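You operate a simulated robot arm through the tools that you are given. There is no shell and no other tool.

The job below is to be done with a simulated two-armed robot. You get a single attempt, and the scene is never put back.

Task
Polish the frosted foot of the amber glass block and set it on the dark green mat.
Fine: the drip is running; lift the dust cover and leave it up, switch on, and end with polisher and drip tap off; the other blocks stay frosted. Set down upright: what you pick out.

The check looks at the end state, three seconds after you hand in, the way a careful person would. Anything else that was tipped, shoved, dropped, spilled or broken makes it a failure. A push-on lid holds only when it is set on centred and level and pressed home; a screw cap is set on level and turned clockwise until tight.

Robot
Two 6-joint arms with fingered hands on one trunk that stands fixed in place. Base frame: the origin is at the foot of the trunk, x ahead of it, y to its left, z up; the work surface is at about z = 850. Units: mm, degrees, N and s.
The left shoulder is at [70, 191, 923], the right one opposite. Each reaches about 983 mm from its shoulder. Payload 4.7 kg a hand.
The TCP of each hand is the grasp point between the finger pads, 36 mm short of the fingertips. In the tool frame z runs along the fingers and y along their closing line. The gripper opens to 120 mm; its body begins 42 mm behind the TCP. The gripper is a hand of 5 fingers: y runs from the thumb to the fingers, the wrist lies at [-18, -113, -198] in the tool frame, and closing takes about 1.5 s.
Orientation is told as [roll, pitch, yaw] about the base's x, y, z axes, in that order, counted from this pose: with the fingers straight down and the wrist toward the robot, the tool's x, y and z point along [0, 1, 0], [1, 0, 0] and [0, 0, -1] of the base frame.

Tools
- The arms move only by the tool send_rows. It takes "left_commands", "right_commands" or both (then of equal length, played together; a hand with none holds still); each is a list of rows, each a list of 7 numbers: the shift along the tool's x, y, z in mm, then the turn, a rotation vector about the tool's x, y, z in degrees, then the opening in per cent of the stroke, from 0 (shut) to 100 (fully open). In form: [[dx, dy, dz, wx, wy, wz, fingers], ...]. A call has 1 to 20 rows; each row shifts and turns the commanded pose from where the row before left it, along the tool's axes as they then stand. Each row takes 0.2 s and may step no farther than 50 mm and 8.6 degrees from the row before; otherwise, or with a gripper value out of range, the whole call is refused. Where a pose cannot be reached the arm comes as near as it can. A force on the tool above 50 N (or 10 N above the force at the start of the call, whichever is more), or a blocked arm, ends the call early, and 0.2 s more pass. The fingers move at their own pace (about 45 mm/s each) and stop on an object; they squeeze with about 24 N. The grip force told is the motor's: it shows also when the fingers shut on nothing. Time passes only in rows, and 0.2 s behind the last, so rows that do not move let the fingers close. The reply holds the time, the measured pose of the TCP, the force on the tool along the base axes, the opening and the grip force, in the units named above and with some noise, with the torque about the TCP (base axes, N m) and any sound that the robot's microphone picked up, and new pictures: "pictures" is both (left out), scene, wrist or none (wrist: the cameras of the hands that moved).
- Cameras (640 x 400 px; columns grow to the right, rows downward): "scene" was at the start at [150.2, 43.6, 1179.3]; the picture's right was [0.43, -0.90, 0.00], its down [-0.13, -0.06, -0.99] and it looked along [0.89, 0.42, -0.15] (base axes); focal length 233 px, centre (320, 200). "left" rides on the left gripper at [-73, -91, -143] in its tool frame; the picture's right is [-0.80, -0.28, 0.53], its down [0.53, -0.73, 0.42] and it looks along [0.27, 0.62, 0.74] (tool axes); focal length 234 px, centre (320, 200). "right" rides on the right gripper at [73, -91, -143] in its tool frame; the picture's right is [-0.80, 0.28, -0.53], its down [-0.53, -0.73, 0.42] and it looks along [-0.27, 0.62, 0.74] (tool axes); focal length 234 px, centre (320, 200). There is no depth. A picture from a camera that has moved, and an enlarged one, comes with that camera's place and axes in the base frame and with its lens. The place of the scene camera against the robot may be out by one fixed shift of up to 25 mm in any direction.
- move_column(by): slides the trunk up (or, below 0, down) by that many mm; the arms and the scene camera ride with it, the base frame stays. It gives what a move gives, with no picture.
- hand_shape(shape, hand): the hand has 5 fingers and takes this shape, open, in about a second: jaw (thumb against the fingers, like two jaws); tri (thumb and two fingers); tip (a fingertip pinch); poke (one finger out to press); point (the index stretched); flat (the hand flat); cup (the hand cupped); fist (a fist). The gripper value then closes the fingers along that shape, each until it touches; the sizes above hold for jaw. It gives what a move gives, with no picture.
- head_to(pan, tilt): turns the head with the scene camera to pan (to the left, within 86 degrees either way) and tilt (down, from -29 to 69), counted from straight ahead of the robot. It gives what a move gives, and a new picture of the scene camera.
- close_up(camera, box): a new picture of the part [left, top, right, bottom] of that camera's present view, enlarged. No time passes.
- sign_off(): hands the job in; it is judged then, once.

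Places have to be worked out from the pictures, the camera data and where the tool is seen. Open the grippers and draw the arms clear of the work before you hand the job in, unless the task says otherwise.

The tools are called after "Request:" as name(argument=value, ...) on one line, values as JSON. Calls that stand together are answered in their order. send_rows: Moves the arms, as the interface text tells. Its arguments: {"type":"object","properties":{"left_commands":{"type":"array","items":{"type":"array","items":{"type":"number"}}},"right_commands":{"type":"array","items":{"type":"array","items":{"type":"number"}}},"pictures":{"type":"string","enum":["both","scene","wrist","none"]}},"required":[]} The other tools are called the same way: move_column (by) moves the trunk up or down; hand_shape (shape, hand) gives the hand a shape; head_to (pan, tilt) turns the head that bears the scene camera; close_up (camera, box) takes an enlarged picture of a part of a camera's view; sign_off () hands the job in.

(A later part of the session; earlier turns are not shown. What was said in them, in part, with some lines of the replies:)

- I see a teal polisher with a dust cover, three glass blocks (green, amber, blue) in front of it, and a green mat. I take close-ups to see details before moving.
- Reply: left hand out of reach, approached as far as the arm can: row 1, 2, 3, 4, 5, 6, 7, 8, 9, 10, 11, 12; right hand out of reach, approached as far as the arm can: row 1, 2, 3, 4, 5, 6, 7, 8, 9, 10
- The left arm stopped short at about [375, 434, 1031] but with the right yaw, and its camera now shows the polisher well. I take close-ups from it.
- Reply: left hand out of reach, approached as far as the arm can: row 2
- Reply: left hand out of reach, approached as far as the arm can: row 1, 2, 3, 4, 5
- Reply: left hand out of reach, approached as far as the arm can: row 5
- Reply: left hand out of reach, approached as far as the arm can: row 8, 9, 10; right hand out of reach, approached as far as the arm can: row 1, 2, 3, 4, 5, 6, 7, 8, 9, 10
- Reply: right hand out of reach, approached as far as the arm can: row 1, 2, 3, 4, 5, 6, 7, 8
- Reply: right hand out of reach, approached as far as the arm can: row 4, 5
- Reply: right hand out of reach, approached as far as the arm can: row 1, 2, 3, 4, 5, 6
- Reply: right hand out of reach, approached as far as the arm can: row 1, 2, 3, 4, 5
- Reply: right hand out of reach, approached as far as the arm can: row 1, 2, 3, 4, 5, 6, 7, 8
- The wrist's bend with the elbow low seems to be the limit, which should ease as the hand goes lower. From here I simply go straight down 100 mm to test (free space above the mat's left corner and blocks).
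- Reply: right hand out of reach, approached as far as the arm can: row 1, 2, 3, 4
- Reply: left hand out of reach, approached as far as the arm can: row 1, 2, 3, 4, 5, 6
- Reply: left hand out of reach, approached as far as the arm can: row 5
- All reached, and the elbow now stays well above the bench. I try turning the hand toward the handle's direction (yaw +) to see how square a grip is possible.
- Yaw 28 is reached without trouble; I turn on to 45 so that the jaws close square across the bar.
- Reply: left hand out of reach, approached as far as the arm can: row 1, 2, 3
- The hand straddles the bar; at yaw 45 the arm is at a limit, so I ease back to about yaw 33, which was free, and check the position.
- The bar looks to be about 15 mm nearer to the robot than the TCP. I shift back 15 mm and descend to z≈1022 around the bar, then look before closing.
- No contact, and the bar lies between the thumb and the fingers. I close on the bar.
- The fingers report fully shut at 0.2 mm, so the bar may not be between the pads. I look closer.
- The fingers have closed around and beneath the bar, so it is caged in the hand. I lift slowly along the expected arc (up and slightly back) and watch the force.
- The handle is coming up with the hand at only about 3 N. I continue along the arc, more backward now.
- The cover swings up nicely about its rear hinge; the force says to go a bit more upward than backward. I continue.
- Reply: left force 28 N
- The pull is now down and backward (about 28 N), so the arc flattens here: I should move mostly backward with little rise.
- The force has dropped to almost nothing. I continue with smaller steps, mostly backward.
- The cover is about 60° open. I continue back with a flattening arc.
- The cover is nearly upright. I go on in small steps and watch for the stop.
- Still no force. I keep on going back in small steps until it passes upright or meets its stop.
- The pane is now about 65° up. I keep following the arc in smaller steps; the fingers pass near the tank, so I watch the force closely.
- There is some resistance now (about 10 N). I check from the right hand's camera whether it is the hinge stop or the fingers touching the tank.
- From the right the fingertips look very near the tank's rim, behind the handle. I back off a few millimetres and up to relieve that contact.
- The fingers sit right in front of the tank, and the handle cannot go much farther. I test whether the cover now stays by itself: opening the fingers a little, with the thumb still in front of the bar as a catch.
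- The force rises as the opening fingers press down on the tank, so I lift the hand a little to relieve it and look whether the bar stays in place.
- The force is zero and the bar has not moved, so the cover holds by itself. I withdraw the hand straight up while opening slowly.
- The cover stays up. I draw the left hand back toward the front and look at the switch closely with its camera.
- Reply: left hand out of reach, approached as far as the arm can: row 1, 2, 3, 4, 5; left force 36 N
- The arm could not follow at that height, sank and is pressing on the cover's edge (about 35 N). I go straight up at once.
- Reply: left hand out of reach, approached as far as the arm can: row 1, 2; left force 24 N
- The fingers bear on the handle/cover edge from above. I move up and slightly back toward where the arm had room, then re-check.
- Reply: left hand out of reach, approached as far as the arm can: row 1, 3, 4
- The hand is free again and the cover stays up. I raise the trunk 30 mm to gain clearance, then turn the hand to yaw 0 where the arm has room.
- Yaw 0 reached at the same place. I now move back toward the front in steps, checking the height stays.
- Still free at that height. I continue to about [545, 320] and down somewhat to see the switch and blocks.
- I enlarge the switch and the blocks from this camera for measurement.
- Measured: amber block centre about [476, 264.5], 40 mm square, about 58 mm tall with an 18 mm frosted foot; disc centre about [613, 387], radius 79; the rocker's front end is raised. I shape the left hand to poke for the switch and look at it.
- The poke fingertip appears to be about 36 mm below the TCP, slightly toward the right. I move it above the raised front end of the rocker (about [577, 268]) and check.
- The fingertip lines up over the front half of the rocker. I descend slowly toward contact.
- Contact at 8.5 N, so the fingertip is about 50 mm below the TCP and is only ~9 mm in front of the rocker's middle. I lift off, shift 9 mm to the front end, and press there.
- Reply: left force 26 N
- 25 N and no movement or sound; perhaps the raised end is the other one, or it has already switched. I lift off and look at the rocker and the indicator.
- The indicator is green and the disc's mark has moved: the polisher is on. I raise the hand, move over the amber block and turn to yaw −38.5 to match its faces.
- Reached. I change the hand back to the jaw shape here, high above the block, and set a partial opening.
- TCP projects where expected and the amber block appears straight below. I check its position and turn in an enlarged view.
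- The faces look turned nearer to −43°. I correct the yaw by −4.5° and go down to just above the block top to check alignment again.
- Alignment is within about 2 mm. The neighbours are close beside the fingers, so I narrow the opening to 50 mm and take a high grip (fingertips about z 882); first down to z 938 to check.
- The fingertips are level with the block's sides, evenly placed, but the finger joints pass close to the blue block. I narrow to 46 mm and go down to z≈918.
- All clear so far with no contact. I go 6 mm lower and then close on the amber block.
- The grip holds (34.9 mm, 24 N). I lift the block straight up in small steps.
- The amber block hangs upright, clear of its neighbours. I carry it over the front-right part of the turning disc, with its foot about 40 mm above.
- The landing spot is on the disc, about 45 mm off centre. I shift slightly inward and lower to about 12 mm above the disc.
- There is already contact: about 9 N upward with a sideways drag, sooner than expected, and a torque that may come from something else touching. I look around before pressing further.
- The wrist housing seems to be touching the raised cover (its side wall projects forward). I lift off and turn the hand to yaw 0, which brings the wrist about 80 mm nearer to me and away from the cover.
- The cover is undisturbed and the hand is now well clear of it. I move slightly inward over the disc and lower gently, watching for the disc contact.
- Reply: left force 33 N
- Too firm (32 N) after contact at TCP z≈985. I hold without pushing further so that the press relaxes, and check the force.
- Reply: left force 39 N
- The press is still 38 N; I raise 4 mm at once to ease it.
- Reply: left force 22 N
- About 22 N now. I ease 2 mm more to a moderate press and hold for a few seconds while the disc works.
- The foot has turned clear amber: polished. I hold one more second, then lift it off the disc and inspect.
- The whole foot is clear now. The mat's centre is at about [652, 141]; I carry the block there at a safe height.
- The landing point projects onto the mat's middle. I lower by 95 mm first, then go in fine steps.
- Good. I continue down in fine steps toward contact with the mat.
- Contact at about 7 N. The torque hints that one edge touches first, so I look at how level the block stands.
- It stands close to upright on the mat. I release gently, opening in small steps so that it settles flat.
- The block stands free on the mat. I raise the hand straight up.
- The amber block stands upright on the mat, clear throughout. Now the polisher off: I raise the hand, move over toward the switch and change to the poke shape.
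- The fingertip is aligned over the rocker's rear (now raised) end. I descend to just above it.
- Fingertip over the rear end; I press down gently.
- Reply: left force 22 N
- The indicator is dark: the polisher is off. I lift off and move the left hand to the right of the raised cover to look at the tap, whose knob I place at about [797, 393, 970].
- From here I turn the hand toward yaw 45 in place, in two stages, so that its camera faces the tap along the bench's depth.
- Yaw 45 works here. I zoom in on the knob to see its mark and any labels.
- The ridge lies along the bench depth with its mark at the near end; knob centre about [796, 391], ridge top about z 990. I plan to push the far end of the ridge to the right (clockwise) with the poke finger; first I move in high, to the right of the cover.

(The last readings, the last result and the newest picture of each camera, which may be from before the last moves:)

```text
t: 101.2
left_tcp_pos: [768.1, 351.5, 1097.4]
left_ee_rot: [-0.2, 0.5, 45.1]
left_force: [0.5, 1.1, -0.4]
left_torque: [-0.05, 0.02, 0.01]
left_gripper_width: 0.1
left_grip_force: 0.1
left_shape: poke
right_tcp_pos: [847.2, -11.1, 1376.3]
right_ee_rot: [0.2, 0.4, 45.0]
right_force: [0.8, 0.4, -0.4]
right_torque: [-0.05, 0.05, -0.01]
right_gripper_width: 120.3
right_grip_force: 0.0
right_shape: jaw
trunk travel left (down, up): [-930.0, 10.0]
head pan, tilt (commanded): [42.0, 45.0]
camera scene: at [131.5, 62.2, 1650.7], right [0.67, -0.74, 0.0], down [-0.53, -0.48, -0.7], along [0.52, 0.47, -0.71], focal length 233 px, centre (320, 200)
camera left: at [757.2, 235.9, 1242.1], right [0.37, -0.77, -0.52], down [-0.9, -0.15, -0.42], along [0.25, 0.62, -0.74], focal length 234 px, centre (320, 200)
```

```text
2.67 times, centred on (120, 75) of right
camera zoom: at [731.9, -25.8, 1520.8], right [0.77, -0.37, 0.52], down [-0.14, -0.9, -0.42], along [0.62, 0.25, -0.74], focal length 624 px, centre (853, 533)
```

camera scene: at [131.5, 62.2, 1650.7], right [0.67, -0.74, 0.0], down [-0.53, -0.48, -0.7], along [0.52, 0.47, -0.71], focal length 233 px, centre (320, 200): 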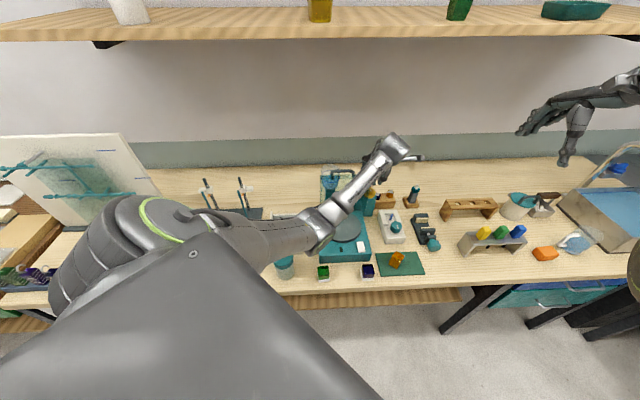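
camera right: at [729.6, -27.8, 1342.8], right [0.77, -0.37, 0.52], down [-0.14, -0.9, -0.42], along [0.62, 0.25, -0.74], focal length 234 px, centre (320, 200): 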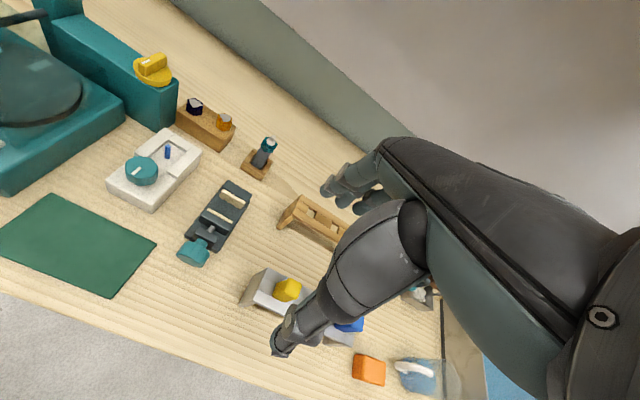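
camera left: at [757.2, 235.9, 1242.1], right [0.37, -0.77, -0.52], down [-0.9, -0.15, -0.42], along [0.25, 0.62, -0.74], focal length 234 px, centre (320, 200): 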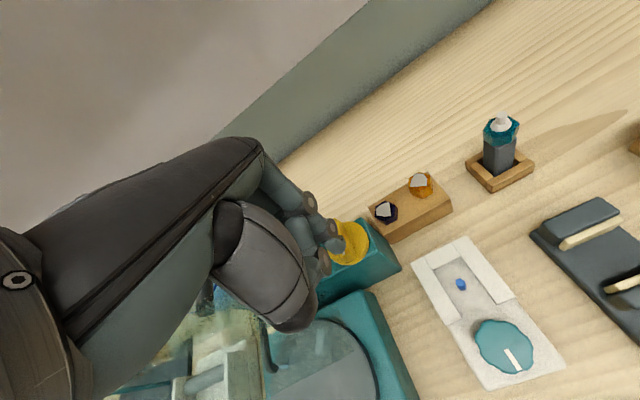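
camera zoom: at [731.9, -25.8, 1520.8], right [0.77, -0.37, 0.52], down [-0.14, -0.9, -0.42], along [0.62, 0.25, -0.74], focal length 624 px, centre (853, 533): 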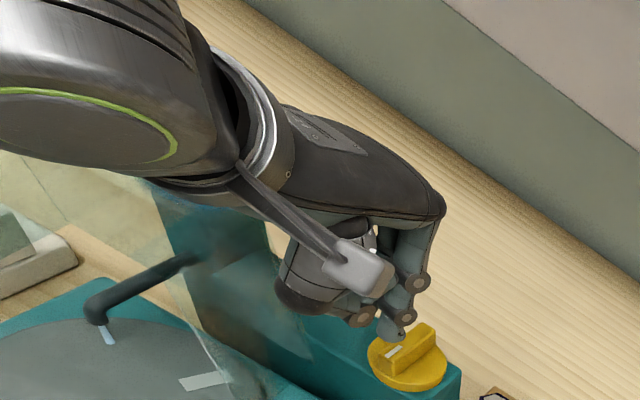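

The finger is just in front of the knob. I continue on over it to the far side, still high, then left of the ridge's far end.

Request:
send_rows(left_commands=[[0, 20, -3, 0, 0, 0, 100], [0, 22, -3, 0, 0, 0, 100], [0, 20, 0, 0, 0, 0, 100], [13, 0, 0, 0, 0, 0, 100], [13, 0, 0, 0, 0, 0, 100]], pictures="both")

Request:
close_up(camera="left", box=[260, 180, 420, 320])

Request:
close_up(camera="right", box=[50, 50, 210, 150])

```text
t: 102.5
left_tcp_pos: [792.6, 411.2, 1113.0]
left_ee_rot: [-0.5, 0.0, 44.9]
left_force: [0.2, 0.2, 0.2]
left_torque: [-0.02, 0.01, -0.01]
left_gripper_width: 0.1
left_grip_force: 0.1
left_shape: poke
right_tcp_pos: [842.4, -15.2, 1380.7]
right_ee_rot: [0.0, 0.2, 45.0]
right_force: [-0.6, 0.6, -0.6]
right_torque: [-0.02, 0.03, 0.03]
right_gripper_width: 119.7
right_grip_force: 0.1
right_shape: jaw
trunk travel left (down, up): [-930.0, 10.0]
head pan, tilt (commanded): [42.0, 45.0]
camera scene: at [126.3, 59.2, 1651.9], right [0.67, -0.74, 0.0], down [-0.53, -0.47, -0.71], along [0.53, 0.47, -0.71], focal length 233 px, centre (320, 200)
camera left: at [779.2, 295.6, 1256.2], right [0.37, -0.77, -0.52], down [-0.89, -0.14, -0.43], along [0.26, 0.62, -0.74], focal length 234 px, centre (320, 200)
```

scene: 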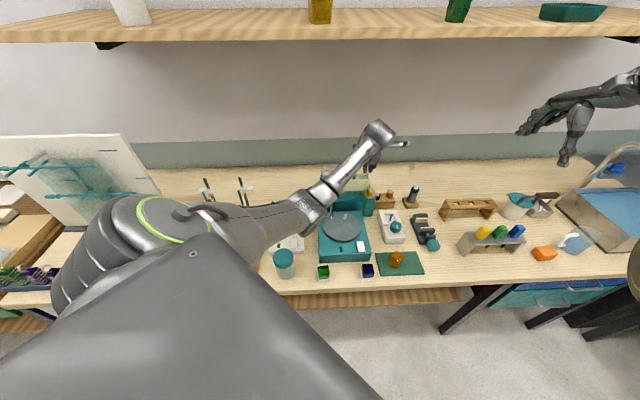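
left: 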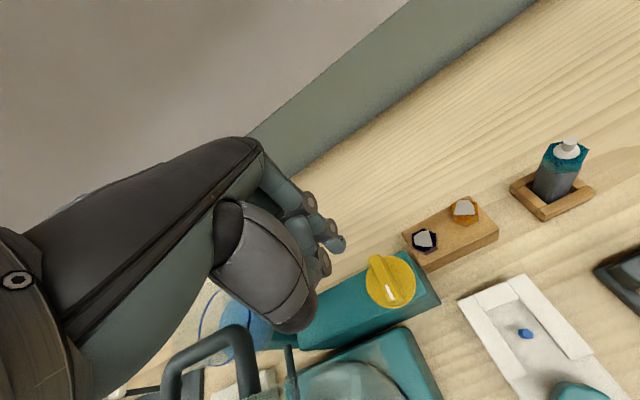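

```text
2.86 times, centred on (340, 250) of left
camera zoom: at [779.2, 295.6, 1256.2], right [0.37, -0.77, -0.52], down [-0.89, -0.14, -0.43], along [0.26, 0.62, -0.74], focal length 669 px, centre (263, 57)
```

zoom: 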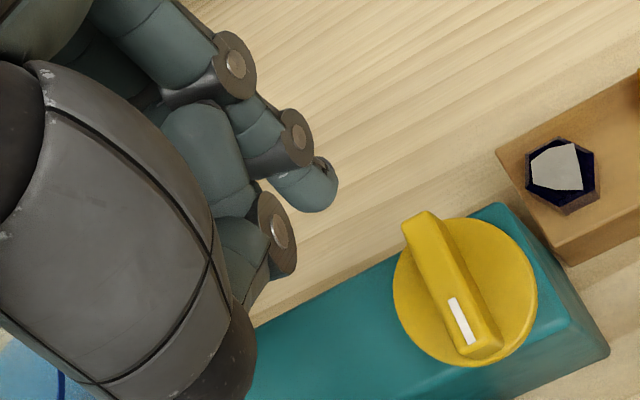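

```text
4.00 times, centred on (130, 100) of right
camera zoom: at [727.2, -29.3, 1524.1], right [0.77, -0.37, 0.52], down [-0.14, -0.89, -0.42], along [0.63, 0.25, -0.74], focal length 937 px, centre (1080, 600)
```

zoom: 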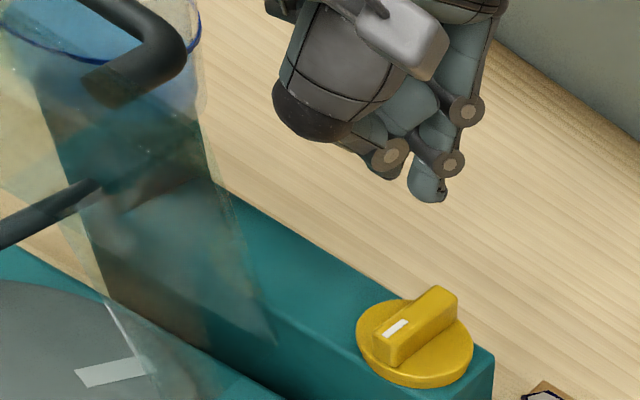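

The knob centre refines to about [794, 392] with the ridge top near z 990. I shift the finger 6.5 mm left so that it will come down beside the far end of the ridge, and descend to just above the level of the ridge.

Request:
send_rows(left_commands=[[6.5, 0.5, 10, 0, 0, 0, 100], [0, 0, 25, 0, 0, 0, 100], [0, 0, 20, 0, 0, 0, 100], [0, 0, 12, 0, 0, 0, 100]], pictures="none")

Request:
close_up(camera="left", box=[260, 180, 420, 320])

Request:
close_up(camera="right", box=[50, 50, 210, 150])

```text
t: 103.5
left_tcp_pos: [789.4, 414.8, 1046.1]
left_ee_rot: [-0.4, 0.0, 45.0]
left_force: [-0.1, -0.2, 0.6]
left_torque: [-0.03, 0.01, -0.04]
left_gripper_width: 0.0
left_grip_force: 0.0
left_shape: poke
right_tcp_pos: [843.7, -16.0, 1380.2]
right_ee_rot: [0.1, 0.2, 45.0]
right_force: [0.8, 0.6, 0.4]
right_torque: [0.02, 0.0, 0.01]
right_gripper_width: 119.8
right_grip_force: 0.0
right_shape: jaw
trunk travel left (down, up): [-930.0, 10.0]
head pan, tilt (commanded): [42.0, 45.0]
```

```text
2.86 times, centred on (340, 250) of left
camera zoom: at [776.2, 298.7, 1188.9], right [0.37, -0.77, -0.52], down [-0.89, -0.14, -0.43], along [0.26, 0.62, -0.74], focal length 669 px, centre (263, 57)
```

zoom: 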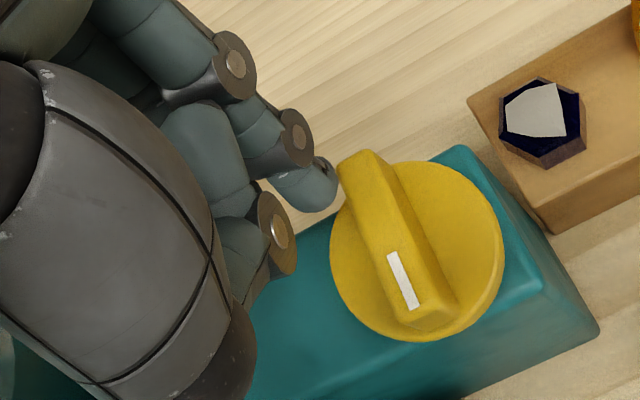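

```text
4.00 times, centred on (130, 100) of right
camera zoom: at [727.9, -29.9, 1523.7], right [0.77, -0.37, 0.52], down [-0.14, -0.89, -0.42], along [0.62, 0.25, -0.74], focal length 937 px, centre (1080, 600)
```

zoom: 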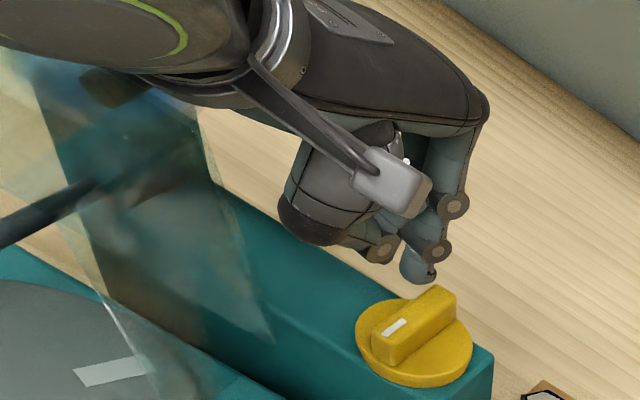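

The fingertip is just left of the ridge's far end. I go down another 18 mm beside it.

Request:
send_rows(left_commands=[[0, 0, 8, 0, 0, 0, 100], [0, 0, 5, 0, 0, 0, 100], [0, 0, 4, 0, 0, 0, 100]], pictures="none")

Request:
close_up(camera="left", box=[260, 180, 420, 320])

Request:
close_up(camera="right", box=[90, 70, 210, 150])

```text
t: 104.2
left_tcp_pos: [789.3, 414.3, 1041.3]
left_ee_rot: [-0.9, -1.2, 44.8]
left_force: [4.9, 7.5, 47.7]
left_torque: [-0.18, -0.79, 0.17]
left_gripper_width: 0.2
left_grip_force: 0.0
left_shape: poke
right_tcp_pos: [836.8, -17.1, 1384.1]
right_ee_rot: [0.0, -0.2, 45.1]
right_force: [1.2, -0.3, -0.3]
right_torque: [-0.01, 0.01, 0.01]
right_gripper_width: 120.1
right_grip_force: 0.1
right_shape: jaw
trunk travel left (down, up): [-930.0, 10.0]
head pan, tilt (commanded): [42.0, 45.0]
```

```text
2.86 times, centred on (340, 250) of left
camera zoom: at [772.3, 297.6, 1184.2], right [0.38, -0.77, -0.52], down [-0.88, -0.14, -0.45], along [0.27, 0.63, -0.73], focal length 669 px, centre (263, 57)
```

zoom: 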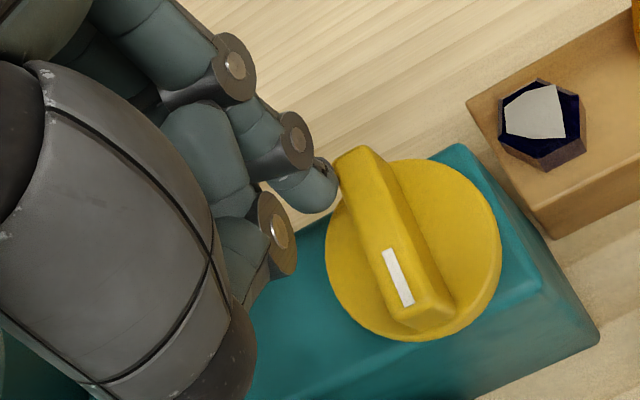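

```text
5.00 times, centred on (150, 110) of right
camera zoom: at [720.9, -32.3, 1528.0], right [0.76, -0.37, 0.53], down [-0.14, -0.89, -0.43], along [0.63, 0.25, -0.74], focal length 1171 px, centre (1170, 650)
```

zoom: 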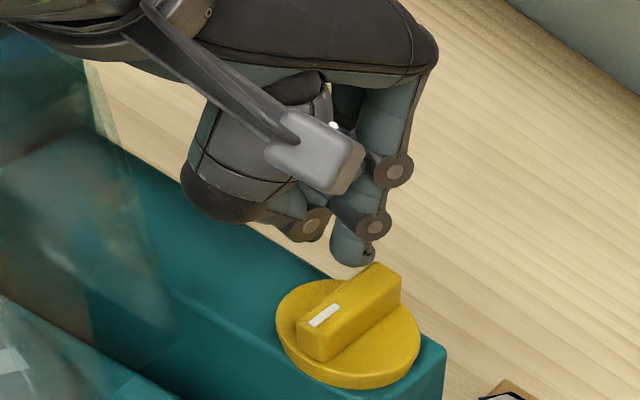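

The finger has landed on the ridge's edge (48 N). I lift at once, shift 9 mm further left and come down again more carefully.

Request:
send_rows(left_commands=[[0, 0, -12, 0, 0, 0, 100], [0, 0, -6, 0, 0, 0, 100], [9, 0, 0, 0, 0, 0, 100]], pictures="none")

Request:
close_up(camera="left", box=[260, 180, 420, 320])

Request:
close_up(camera="right", box=[0, 0, 200, 125])

```text
t: 105.0
left_tcp_pos: [781.5, 420.0, 1043.1]
left_ee_rot: [-0.4, 0.3, 45.0]
left_force: [-1.2, 0.2, 0.0]
left_torque: [-0.01, 0.02, -0.02]
left_gripper_width: 0.0
left_grip_force: 0.1
left_shape: poke
right_tcp_pos: [843.8, -15.8, 1379.7]
right_ee_rot: [0.1, 0.2, 44.9]
right_force: [0.6, 0.1, -0.3]
right_torque: [-0.02, 0.0, 0.02]
right_gripper_width: 120.2
right_grip_force: 0.0
right_shape: jaw
trunk travel left (down, up): [-930.0, 10.0]
head pan, tilt (commanded): [42.0, 45.0]
```

```text
2.86 times, centred on (340, 250) of left
camera zoom: at [768.7, 305.1, 1187.6], right [0.37, -0.77, -0.52], down [-0.89, -0.14, -0.42], along [0.25, 0.62, -0.74], focal length 669 px, centre (263, 57)
```

zoom: 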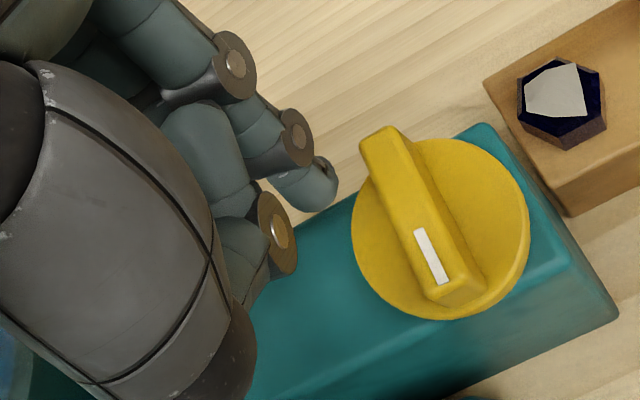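

```text
3.20 times, centred on (100, 62) of right
camera zoom: at [728.0, -29.6, 1523.2], right [0.77, -0.37, 0.52], down [-0.14, -0.89, -0.42], along [0.62, 0.25, -0.74], focal length 749 px, centre (1024, 640)
```

zoom: 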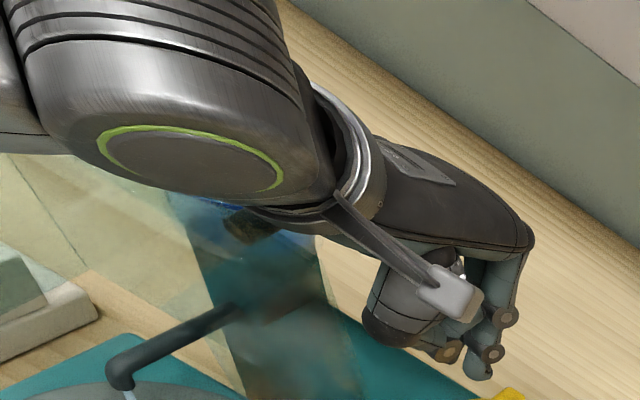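

Now there is about 9 mm between the finger and the ridge. I descend 15 mm beside it, watching the force.

Request:
send_rows(left_commands=[[0, 0, 6, 0, 0, 0, 100], [0, 0, 5, 0, 0, 0, 100], [0, 0, 3, 0, 0, 0, 100]], pictures="none")

Request:
close_up(camera="left", box=[260, 180, 420, 320])

```text
t: 105.8
left_tcp_pos: [782.8, 421.8, 1032.1]
left_ee_rot: [-0.5, 0.1, 45.0]
left_force: [0.0, -0.5, -0.7]
left_torque: [0.0, 0.0, -0.02]
left_gripper_width: 0.1
left_grip_force: 0.0
left_shape: poke
right_tcp_pos: [843.0, -16.4, 1380.7]
right_ee_rot: [0.0, 0.0, 45.0]
right_force: [-0.5, -0.3, -0.4]
right_torque: [-0.01, 0.01, 0.0]
right_gripper_width: 119.9
right_grip_force: 0.1
right_shape: jaw
trunk travel left (down, up): [-930.0, 10.0]
head pan, tilt (commanded): [42.0, 45.0]
```

```text
2.86 times, centred on (340, 250) of left
camera zoom: at [769.1, 305.4, 1176.4], right [0.37, -0.77, -0.52], down [-0.89, -0.14, -0.43], along [0.26, 0.62, -0.74], focal length 669 px, centre (263, 57)
```

zoom: 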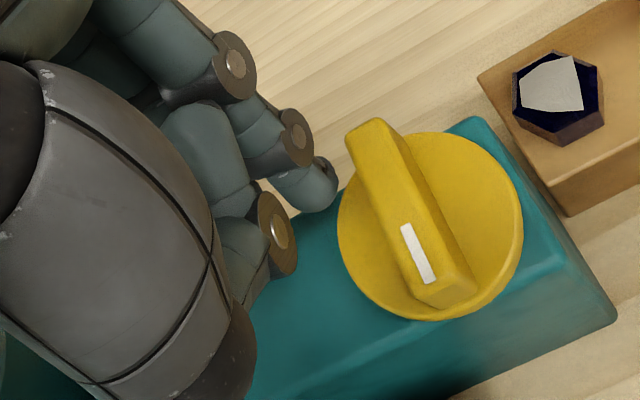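

The finger is down beside the ridge with no contact. I now push to the right, gently, and watch the force and the ridge.

Request:
send_rows(left_commands=[[-5, 3, 0, 0, 0, 0, 100], [-5, 0, 0, 0, 0, 0, 100], [-5, 0.5, 0, 0, 0, 0, 100]], pictures="none")

Request:
close_up(camera="left", box=[260, 180, 420, 320])

```text
t: 106.7
left_tcp_pos: [795.3, 414.1, 1032.5]
left_ee_rot: [-0.4, -0.1, 45.0]
left_force: [0.3, 0.9, 0.1]
left_torque: [0.04, 0.02, 0.0]
left_gripper_width: 0.0
left_grip_force: 0.0
left_shape: poke
right_tcp_pos: [843.1, -16.4, 1380.4]
right_ee_rot: [0.0, 0.3, 45.0]
right_force: [0.4, -0.7, 0.0]
right_torque: [0.03, -0.03, 0.02]
right_gripper_width: 119.9
right_grip_force: 0.1
right_shape: jaw
trunk travel left (down, up): [-930.0, 10.0]
head pan, tilt (commanded): [42.0, 45.0]
```

```text
2.86 times, centred on (340, 250) of left
camera zoom: at [782.2, 297.9, 1176.6], right [0.37, -0.77, -0.52], down [-0.89, -0.14, -0.43], along [0.26, 0.62, -0.74], focal length 669 px, centre (263, 57)
```

zoom: 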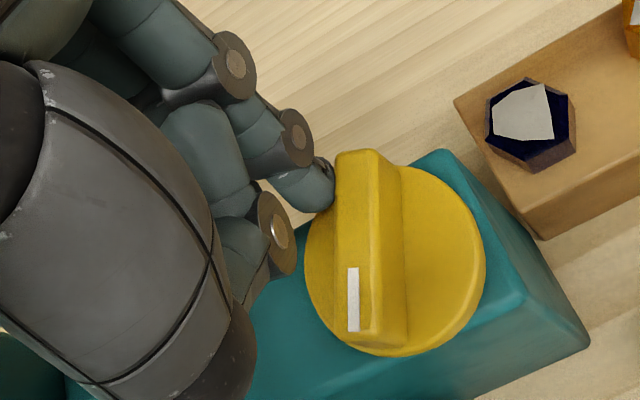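

The ridge turns easily clockwise. I keep pushing around the arc and check the knob and the drip.

Request:
send_rows(left_commands=[[-4, 1.5, 0, 0, 0, 0, 100], [-4, 1, 0, 0, 0, 0, 100], [-4.5, 0, 0, 0, 0, 0, 100], [-4.5, 0, 0, 0, 0, 0, 100]], pictures="none")

Request:
close_up(camera="left", box=[260, 180, 420, 320])

Request:
close_up(camera="scene", box=[315, 180, 375, 240])

```text
t: 107.7
left_tcp_pos: [810.4, 402.9, 1033.0]
left_ee_rot: [-0.5, 0.0, 45.0]
left_force: [0.1, 1.1, -1.2]
left_torque: [0.01, 0.01, -0.01]
left_gripper_width: 0.0
left_grip_force: 0.1
left_shape: poke
right_tcp_pos: [842.6, -15.9, 1381.0]
right_ee_rot: [0.1, 0.2, 44.9]
right_force: [-0.1, 0.6, -0.1]
right_torque: [-0.03, 0.03, 0.0]
right_gripper_width: 120.0
right_grip_force: 0.0
right_shape: jaw
trunk travel left (down, up): [-930.0, 10.0]
head pan, tilt (commanded): [42.0, 45.0]
```

```text
2.86 times, centred on (340, 250) of left
camera zoom: at [796.8, 286.6, 1176.7], right [0.37, -0.77, -0.52], down [-0.89, -0.14, -0.43], along [0.26, 0.62, -0.74], focal length 669 px, centre (263, 57)
```

zoom: 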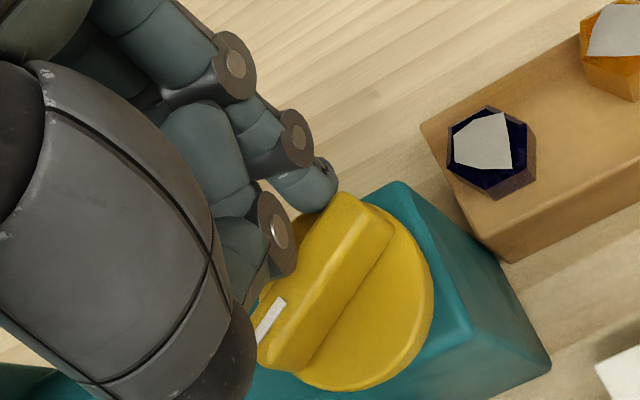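

```text
6.67 times, centred on (345, 210) of scene
camera zoom: at [127.3, 58.1, 1651.8], right [0.67, -0.74, 0.0], down [-0.53, -0.47, -0.71], along [0.53, 0.47, -0.71], focal length 1551 px, centre (153, 133)
```

zoom: 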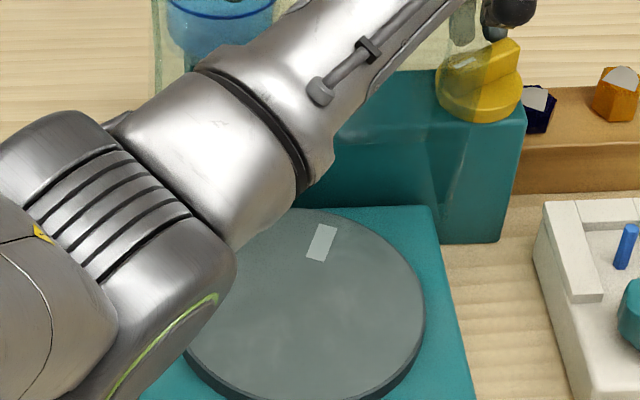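

About 60° turned. I continue around toward 90°, watching for the stop.

Request:
send_rows(left_commands=[[-4, -1.5, 0, 0, 0, 0, 100], [-4, -2, 0, 0, 0, 0, 100], [-3.5, -3, 0, 0, 0, 0, 100]], pictures="none")

Request:
close_up(camera="left", box=[260, 180, 420, 320])

Request:
close_up(camera="right", box=[0, 0, 220, 160])

```text
t: 108.5
left_tcp_pos: [811.8, 389.5, 1032.1]
left_ee_rot: [-0.4, -0.1, 45.1]
left_force: [0.1, -0.5, -0.2]
left_torque: [0.01, -0.02, -0.01]
left_gripper_width: 0.0
left_grip_force: 0.0
left_shape: poke
right_tcp_pos: [843.9, -15.1, 1379.7]
right_ee_rot: [0.1, 0.3, 45.0]
right_force: [0.1, -0.6, 0.3]
right_torque: [0.0, 0.02, 0.02]
right_gripper_width: 119.8
right_grip_force: 0.0
right_shape: jaw
trunk travel left (down, up): [-930.0, 10.0]
head pan, tilt (commanded): [42.0, 45.0]
```

```text
2.86 times, centred on (340, 250) of left
camera zoom: at [799.8, 273.8, 1176.7], right [0.37, -0.77, -0.52], down [-0.89, -0.14, -0.43], along [0.26, 0.62, -0.74], focal length 669 px, centre (263, 57)
```

zoom: 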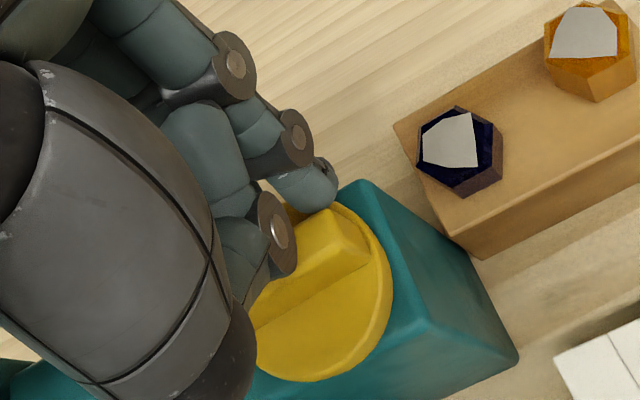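

```text
2.50 times, centred on (110, 80) of right
camera zoom: at [728.1, -30.0, 1523.6], right [0.77, -0.37, 0.52], down [-0.14, -0.89, -0.42], along [0.62, 0.25, -0.74], focal length 585 px, centre (845, 500)
```

zoom: 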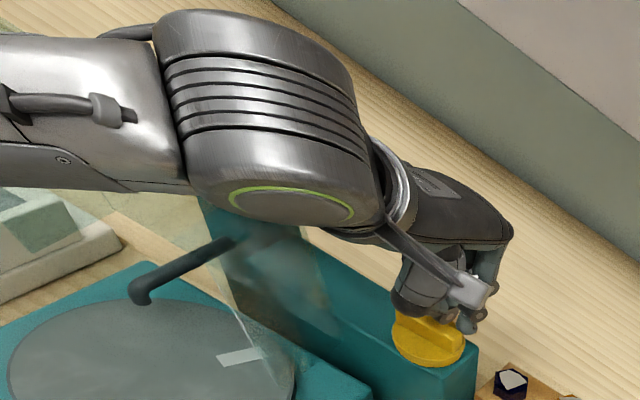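

The nozzle in the right view no longer shows the blue drip. I zoom in to confirm and see how far the ridge has turned.

Request:
close_up(camera="right", box=[30, 80, 110, 160])

Request:
close_up(camera="right", box=[130, 80, 210, 160])

Request:
close_up(camera="scene", box=[350, 165, 400, 205])

```text
5.00 times, centred on (70, 120) of right
camera zoom: at [728.1, -30.0, 1523.6], right [0.77, -0.37, 0.52], down [-0.14, -0.89, -0.42], along [0.62, 0.25, -0.74], focal length 1171 px, centre (1570, 600)
```

zoom: 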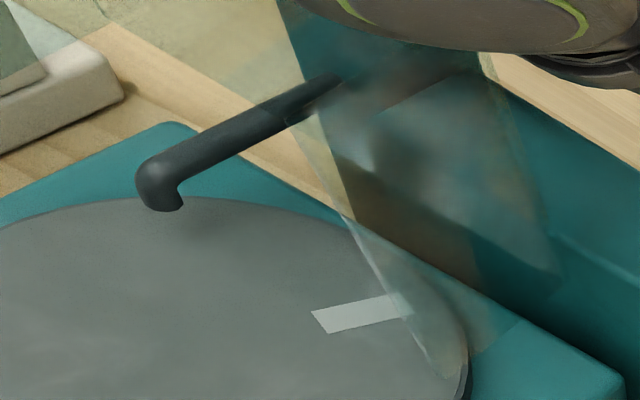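

```text
5.00 times, centred on (170, 120) of right
camera zoom: at [728.1, -30.0, 1523.6], right [0.77, -0.37, 0.52], down [-0.14, -0.89, -0.42], along [0.62, 0.25, -0.74], focal length 1171 px, centre (1070, 600)
```

zoom: 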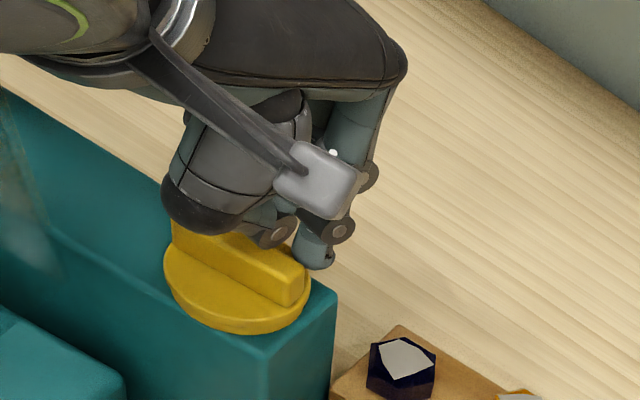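

```text
10.00 times, centred on (375, 185) of scene
camera zoom: at [127.2, 58.2, 1651.8], right [0.67, -0.74, 0.0], down [-0.53, -0.47, -0.71], along [0.53, 0.47, -0.71], focal length 2326 px, centre (-230, 350)
```

zoom: 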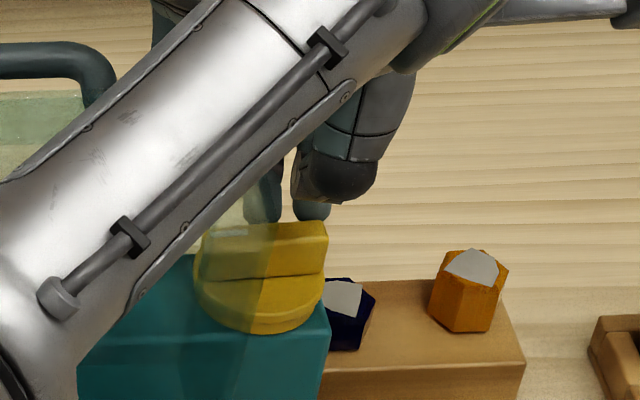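

The drip has stopped and the ridge lies nearly along the box. I nudge it a little further to be sure that it is fully shut, watching for the stop.

Request:
send_rows(left_commands=[[-1.5, -2, 0, 0, 0, 0, 100], [-1, -2, 0, 0, 0, 0, 100], [-0.5, -1.5, 0, 0, 0, 0, 100]], pictures="none")

Request:
close_up(camera="right", box=[130, 80, 210, 160])

```text
t: 109.2
left_tcp_pos: [812.2, 384.7, 1032.8]
left_ee_rot: [-0.5, -0.2, 44.9]
left_force: [5.2, 6.8, 1.2]
left_torque: [0.16, -0.14, -0.02]
left_gripper_width: 0.0
left_grip_force: 0.0
left_shape: poke
right_tcp_pos: [844.8, -14.5, 1379.9]
right_ee_rot: [0.1, 0.2, 45.0]
right_force: [0.8, 0.0, 0.3]
right_torque: [-0.01, 0.01, 0.0]
right_gripper_width: 119.8
right_grip_force: 0.1
right_shape: jaw
trunk travel left (down, up): [-930.0, 10.0]
head pan, tilt (commanded): [42.0, 45.0]
```

```text
5.00 times, centred on (170, 120) of right
camera zoom: at [729.0, -28.1, 1523.3], right [0.77, -0.37, 0.52], down [-0.14, -0.89, -0.42], along [0.62, 0.25, -0.74], focal length 1171 px, centre (1070, 600)
```

zoom: 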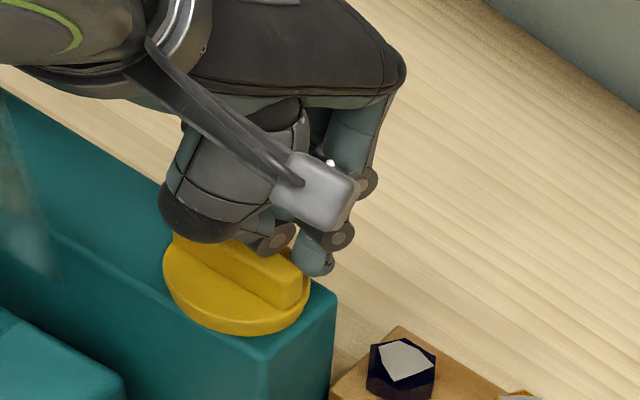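

The stop is reached (8 N). I back the finger off and rise straight up.

Request:
send_rows(left_commands=[[0, 4, 0, 0, 0, 0, 100], [0, 1, -10, 0, 0, 0, 100], [0, 0, -25, 0, 0, 0, 100], [0, 0, -35, 0, 0, 0, 100]], pictures="none")

Request:
close_up(camera="right", box=[0, 20, 220, 180])

```text
t: 110.2
left_tcp_pos: [814.3, 385.9, 1102.6]
left_ee_rot: [-0.5, 0.0, 45.0]
left_force: [0.3, -0.9, -0.2]
left_torque: [0.0, -0.01, -0.01]
left_gripper_width: 0.0
left_grip_force: 0.2
left_shape: poke
right_tcp_pos: [843.0, -15.3, 1381.4]
right_ee_rot: [0.1, 0.2, 45.0]
right_force: [0.1, -0.5, 0.0]
right_torque: [0.03, -0.01, -0.02]
right_gripper_width: 120.1
right_grip_force: 0.0
right_shape: jaw
trunk travel left (down, up): [-930.0, 10.0]
head pan, tilt (commanded): [42.0, 45.0]
```

```text
2.50 times, centred on (110, 100) of right
camera zoom: at [727.4, -30.2, 1523.9], right [0.77, -0.37, 0.52], down [-0.14, -0.89, -0.42], along [0.63, 0.25, -0.74], focal length 585 px, centre (845, 450)
```

zoom: 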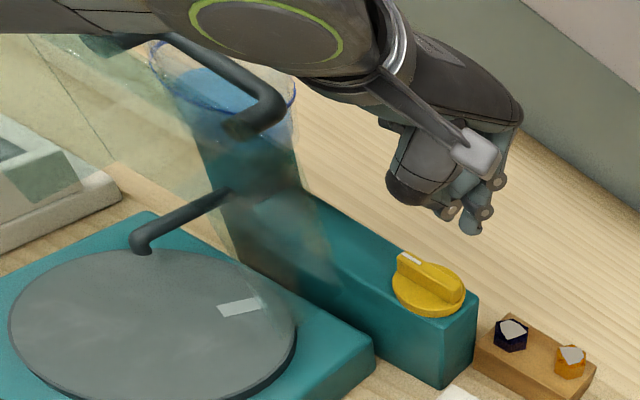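

The tap's mark points left, no drip, and the cover is still up. I retreat the left hand along the way it came, to the right of the cover.

Request:
send_rows(left_commands=[[-2, -30, -2, 0, 0, 0, 100], [-2, -38, -1, 0, 0, 0, 100], [-1, -38, 0, 0, 0, 0, 100], [0, -38, 0, 0, 0, 0, 100], [0, -38, 0, 0, 0, 0, 100]], pictures="both")

Request:
close_up(camera="right", box=[0, 20, 260, 260])

```text
t: 111.5
left_tcp_pos: [688.4, 255.6, 1107.3]
left_ee_rot: [-0.4, -0.1, 45.0]
left_force: [-0.3, 0.3, 0.7]
left_torque: [0.02, -0.03, 0.01]
left_gripper_width: 0.0
left_grip_force: 0.0
left_shape: poke
right_tcp_pos: [841.7, -16.6, 1382.3]
right_ee_rot: [0.2, 0.1, 45.1]
right_force: [-0.8, -0.2, -1.0]
right_torque: [-0.01, -0.08, -0.01]
right_gripper_width: 119.7
right_grip_force: 0.0
right_shape: jaw
trunk travel left (down, up): [-930.0, 10.0]
head pan, tilt (commanded): [42.0, 45.0]
camera scene: at [125.3, 56.3, 1652.1], right [0.67, -0.74, 0.0], down [-0.52, -0.47, -0.71], along [0.53, 0.47, -0.71], focal length 233 px, centre (320, 200)
camera left: at [673.8, 138.6, 1250.3], right [0.37, -0.77, -0.52], down [-0.89, -0.14, -0.43], along [0.26, 0.62, -0.74], focal length 234 px, centre (320, 200)
```

scene: 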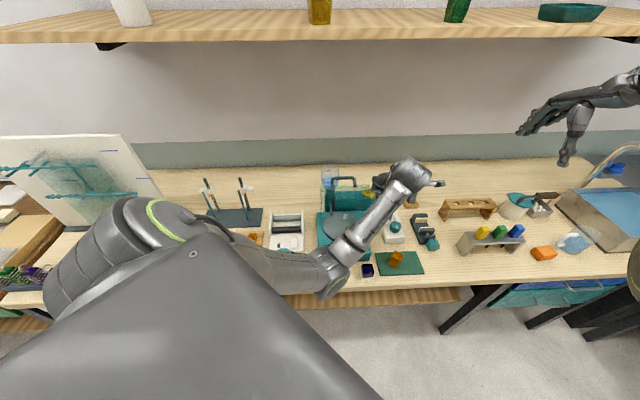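
left: 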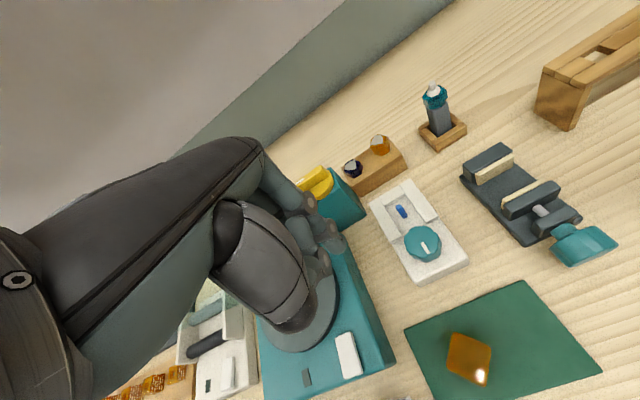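

```text
1.67 times, centred on (130, 140) of right
camera zoom: at [726.3, -31.8, 1524.5], right [0.77, -0.37, 0.52], down [-0.14, -0.89, -0.42], along [0.63, 0.25, -0.74], focal length 390 px, centre (637, 300)
```

zoom: 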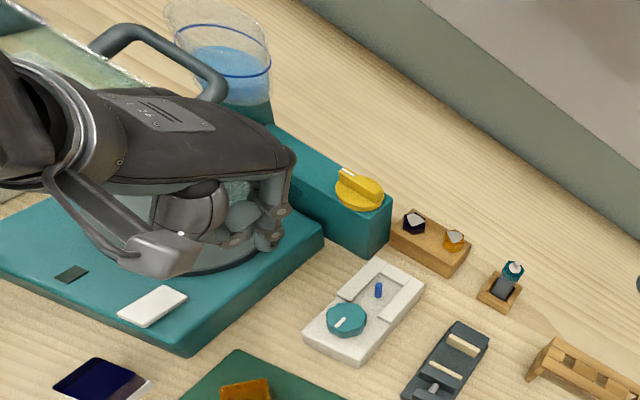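

Everything looks right. I turn the left hand back to yaw 0, rise and draw back toward the front left.

Request:
send_rows(left_commands=[[0, 0, 0, 0, 0, 7.5, 100], [0, 0, 0, 0, 0, 7.5, 100], [0, 0, 0, 0, 0, 7.5, 100], [0, 0, 0, 0, 0, 7.5, 100], [0, 0, 0, 0, 0, 7.5, 100], [0, 0, 0, 0, 0, 7.5, 100], [0, -25, -20, 0, 0, 0, 100], [10, -35, -20, 0, 0, 0, 100], [15, -35, -20, 0, 0, 0, 100], [15, -35, -15, 0, 0, 0, 100]], pictures="both")

```text
t: 113.7
left_tcp_pos: [559.4, 296.3, 1177.8]
left_ee_rot: [-0.4, -0.5, -0.2]
left_force: [0.5, -0.9, 0.0]
left_torque: [-0.02, -0.01, 0.0]
left_gripper_width: 0.0
left_grip_force: 0.0
left_shape: poke
right_tcp_pos: [842.7, -14.1, 1381.3]
right_ee_rot: [0.0, 0.1, 44.8]
right_force: [-0.1, 0.6, 0.4]
right_torque: [0.0, 0.02, 0.01]
right_gripper_width: 120.2
right_grip_force: 0.1
right_shape: jaw
trunk travel left (down, up): [-930.0, 10.0]
head pan, tilt (commanded): [42.0, 45.0]
camera scene: at [125.6, 59.9, 1651.9], right [0.67, -0.74, 0.0], down [-0.53, -0.47, -0.71], along [0.53, 0.47, -0.71], focal length 233 px, centre (320, 200)
camera left: at [467.3, 224.4, 1321.7], right [-0.28, -0.81, -0.52], down [-0.73, 0.53, -0.43], along [0.63, 0.26, -0.73], focal length 234 px, centre (320, 200)
```

scene: 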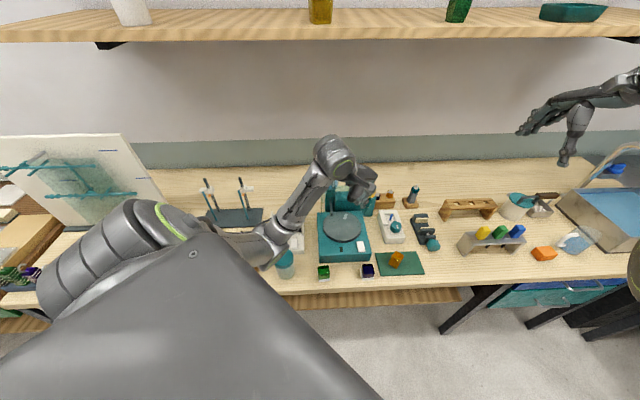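
left: 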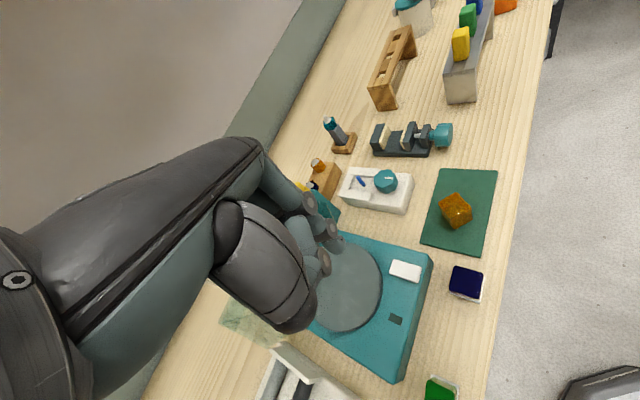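

The left hand is free. I raise it well clear of everything and a bit further back, then open it in the jaw shape.

Request:
send_rows(left_commands=[[5, -12, -25, 0, 0, 0, 100], [5, -12, -25, 0, 0, 0, 100], [8, -12, -25, 0, 0, 0, 100], [8, -12, -20, 0, 0, 0, 100], [10, -10, -10, 0, 0, 0, 100]], pictures="none")

Request:
hand_shape(shape="jaw", hand="left")

Request:
close_up(camera="scene", box=[300, 150, 440, 290])

Request:
close_up(camera="right", box=[0, 0, 260, 260])

```text
t: 114.8
left_tcp_pos: [507.6, 359.2, 1269.9]
left_ee_rot: [-0.2, -0.4, 0.0]
left_force: [-0.5, -0.8, -0.2]
left_torque: [0.0, 0.01, -0.01]
left_gripper_width: 0.0
left_grip_force: 0.0
left_shape: poke
left hand out of reach, approached as far as the arm can: row 1, 2, 3
right_tcp_pos: [843.5, -15.1, 1380.2]
right_ee_rot: [0.0, 0.1, 45.0]
right_force: [0.0, -0.9, 0.2]
right_torque: [0.0, -0.02, 0.04]
right_gripper_width: 120.0
right_grip_force: 0.0
right_shape: jaw
trunk travel left (down, up): [-930.0, 10.0]
head pan, tilt (commanded): [42.0, 45.0]
```

```text
t: 115.8
left_tcp_pos: [508.5, 357.3, 1268.3]
left_ee_rot: [-0.2, -0.5, 0.1]
left_force: [-0.2, -1.5, 0.1]
left_torque: [0.01, -0.01, -0.01]
left_gripper_width: 120.1
left_grip_force: 0.1
left_shape: jaw
right_tcp_pos: [843.6, -15.5, 1379.7]
right_ee_rot: [0.1, 0.2, 45.0]
right_force: [0.0, 0.3, -0.2]
right_torque: [0.0, 0.0, -0.01]
right_gripper_width: 120.0
right_grip_force: 0.0
right_shape: jaw
trunk travel left (down, up): [-930.0, 10.0]
head pan, tilt (commanded): [42.0, 45.0]
```

```text
2.86 times, centred on (370, 220) of scene
camera zoom: at [127.5, 58.0, 1651.8], right [0.67, -0.74, 0.0], down [-0.53, -0.47, -0.71], along [0.53, 0.47, -0.71], focal length 664 px, centre (177, 143)
```

zoom: 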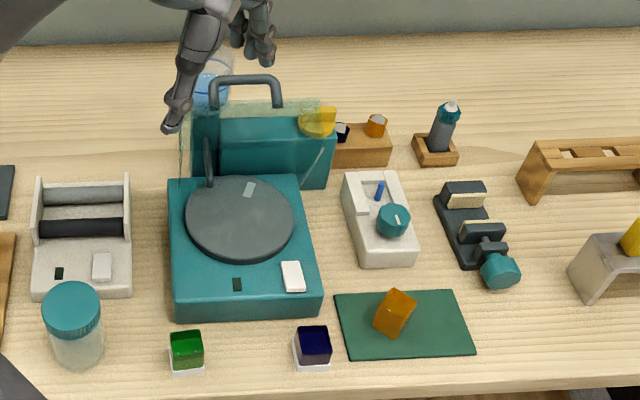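

```text
1.54 times, centred on (130, 130) of right
camera zoom: at [728.3, -30.2, 1523.5], right [0.77, -0.37, 0.52], down [-0.14, -0.89, -0.42], along [0.62, 0.25, -0.74], focal length 360 px, centre (612, 308)
```

zoom: 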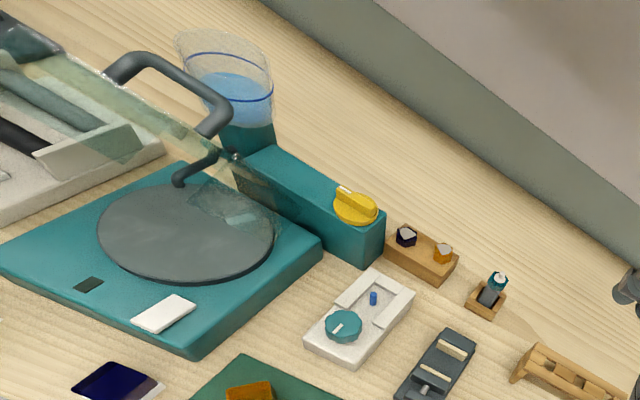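

I take a last close look at the amber block, the knob and nozzle, and the other blocks.

Request:
close_up(camera="scene", box=[355, 240, 435, 290])

Request:
close_up(camera="scene", box=[310, 180, 390, 240])

Request:
close_up(camera="scene", box=[310, 240, 400, 290])

Request:
close_up(camera="left", box=[340, 100, 560, 400])

```text
8.00 times, centred on (395, 265) of scene
camera zoom: at [127.5, 58.0, 1651.8], right [0.67, -0.74, 0.0], down [-0.53, -0.47, -0.71], along [0.53, 0.47, -0.71], focal length 1861 px, centre (-280, -320)
```

zoom: 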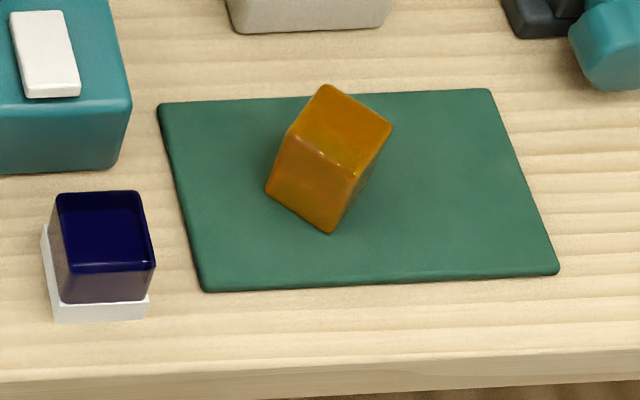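

```text
6.67 times, centred on (350, 210) of scene
camera zoom: at [127.5, 58.0, 1651.8], right [0.67, -0.74, 0.0], down [-0.53, -0.47, -0.71], along [0.53, 0.47, -0.71], focal length 1551 px, centre (120, 133)
```

zoom: 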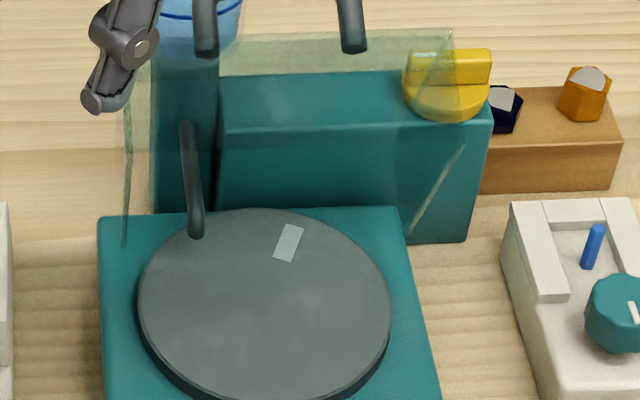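

```text
7.11 times, centred on (355, 265) of scene
camera zoom: at [127.5, 58.0, 1651.8], right [0.67, -0.74, 0.0], down [-0.53, -0.47, -0.71], along [0.53, 0.47, -0.71], focal length 1654 px, centre (71, -262)
```

zoom: 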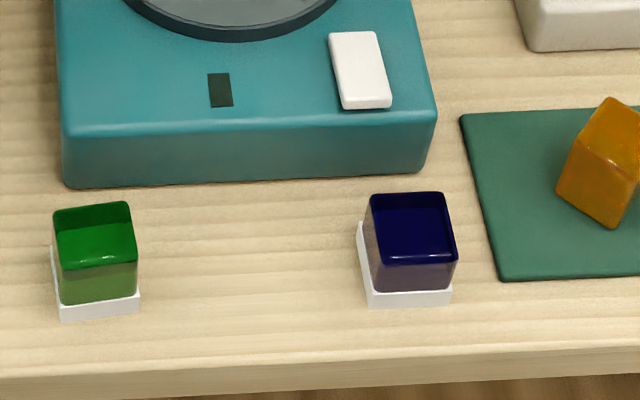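

```text
1.33 times, centred on (450, 250) of left
camera zoom: at [418.3, 285.4, 1411.2], right [-0.28, -0.81, -0.52], down [-0.73, 0.53, -0.43], along [0.63, 0.26, -0.73], focal length 312 px, centre (147, 133)
```

zoom: 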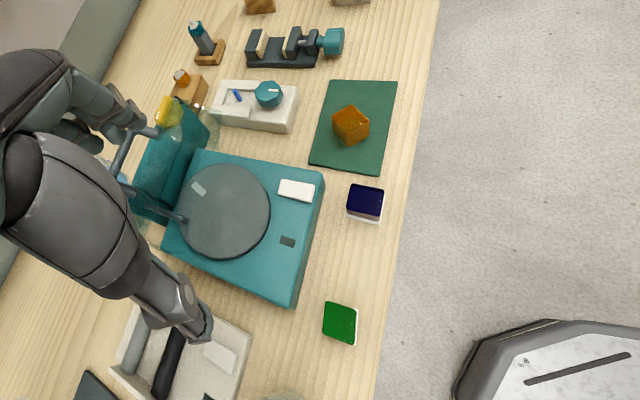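

All is as wanted: amber block upright and clear on the mat, polisher and drip off, cover up, green and blue still frosted. I draw the left hand a bit farther aside, then hand in.

Request:
send_rows(left_commands=[[15, -5, -3, 0, 0, 0, 100], [15, -5, -3, 0, 0, 0, 100], [15, -5, 0, 0, 0, 0, 100], [15, -5, 0, 0, 0, 0, 100]], pictures="both")

```text
t: 116.8
left_tcp_pos: [487.9, 418.4, 1275.4]
left_ee_rot: [-0.4, -0.5, -0.1]
left_force: [-0.3, 1.0, -0.2]
left_torque: [0.0, -0.04, 0.0]
left_gripper_width: 119.9
left_grip_force: 0.1
left_shape: jaw
right_tcp_pos: [842.7, -14.1, 1380.8]
right_ee_rot: [0.1, 0.1, 44.8]
right_force: [0.1, 0.1, 0.0]
right_torque: [-0.01, -0.01, 0.0]
right_gripper_width: 120.0
right_grip_force: 0.1
right_shape: jaw
trunk travel left (down, up): [-930.0, 10.0]
head pan, tilt (commanded): [42.0, 45.0]
camera scene: at [125.5, 59.2, 1651.9], right [0.67, -0.74, 0.0], down [-0.53, -0.47, -0.71], along [0.53, 0.47, -0.71], focal length 233 px, centre (320, 200)
camera left: at [396.1, 346.0, 1417.9], right [-0.28, -0.81, -0.52], down [-0.73, 0.53, -0.43], along [0.63, 0.26, -0.73], focal length 234 px, centre (320, 200)
```

scene: 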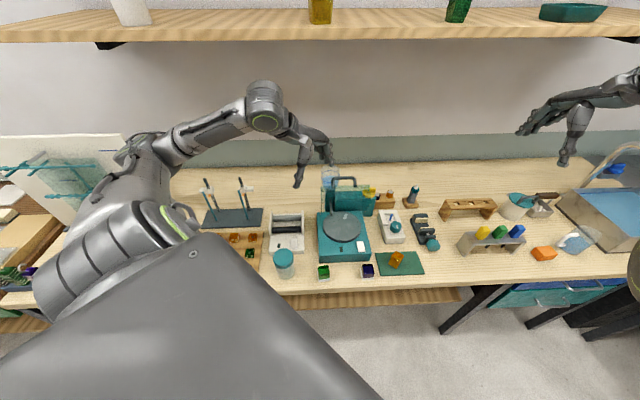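
left: 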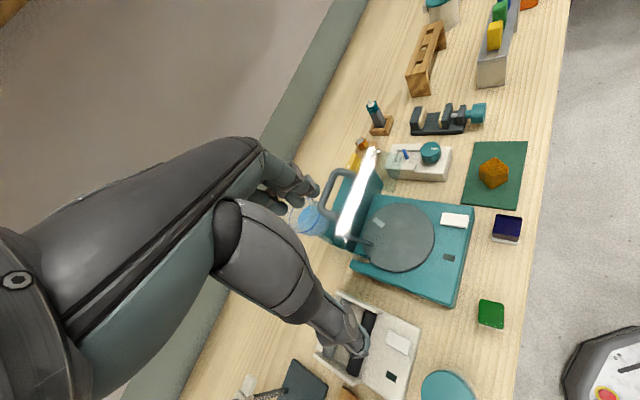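

Both grippers are open and clear, the cover is up, the polisher and drip are off, and the amber block stands polished on the mat. I hand in the job.

Request:
sign_off()

```text
The job is handed in.
```

The amber block's foot is polished clear, and the block is standing upright on the dark green mat. I checked the end state in the camera pictures just before handing in.

- **Dust cover:** raised, and it stays up on its own. While drawing the hand back I pressed on its edge with about 35 N. It moved slightly but stayed up and showed no damage.
- **Polisher:** switched off, with the indicator dark and the disc stopped.
- **Drip tap:** turned clockwise to its stop, and no water shows at the nozzle.
- **Green and blue blocks:** still in place and still frosted. I saw nothing else tipped or shoved.
- **Hands:** both grippers are open and clear of the work.

Three other contacts were harder than I meant:

- **Block on the disc:** it was pressed at up to about 38 N for a moment before I eased off.
- **Tap ridge:** the finger landed on it at about 48 N.
- **Tank rim:** the fingers pressed on it at about 12 N while letting go of the cover handle.

I saw no damage from any of these.
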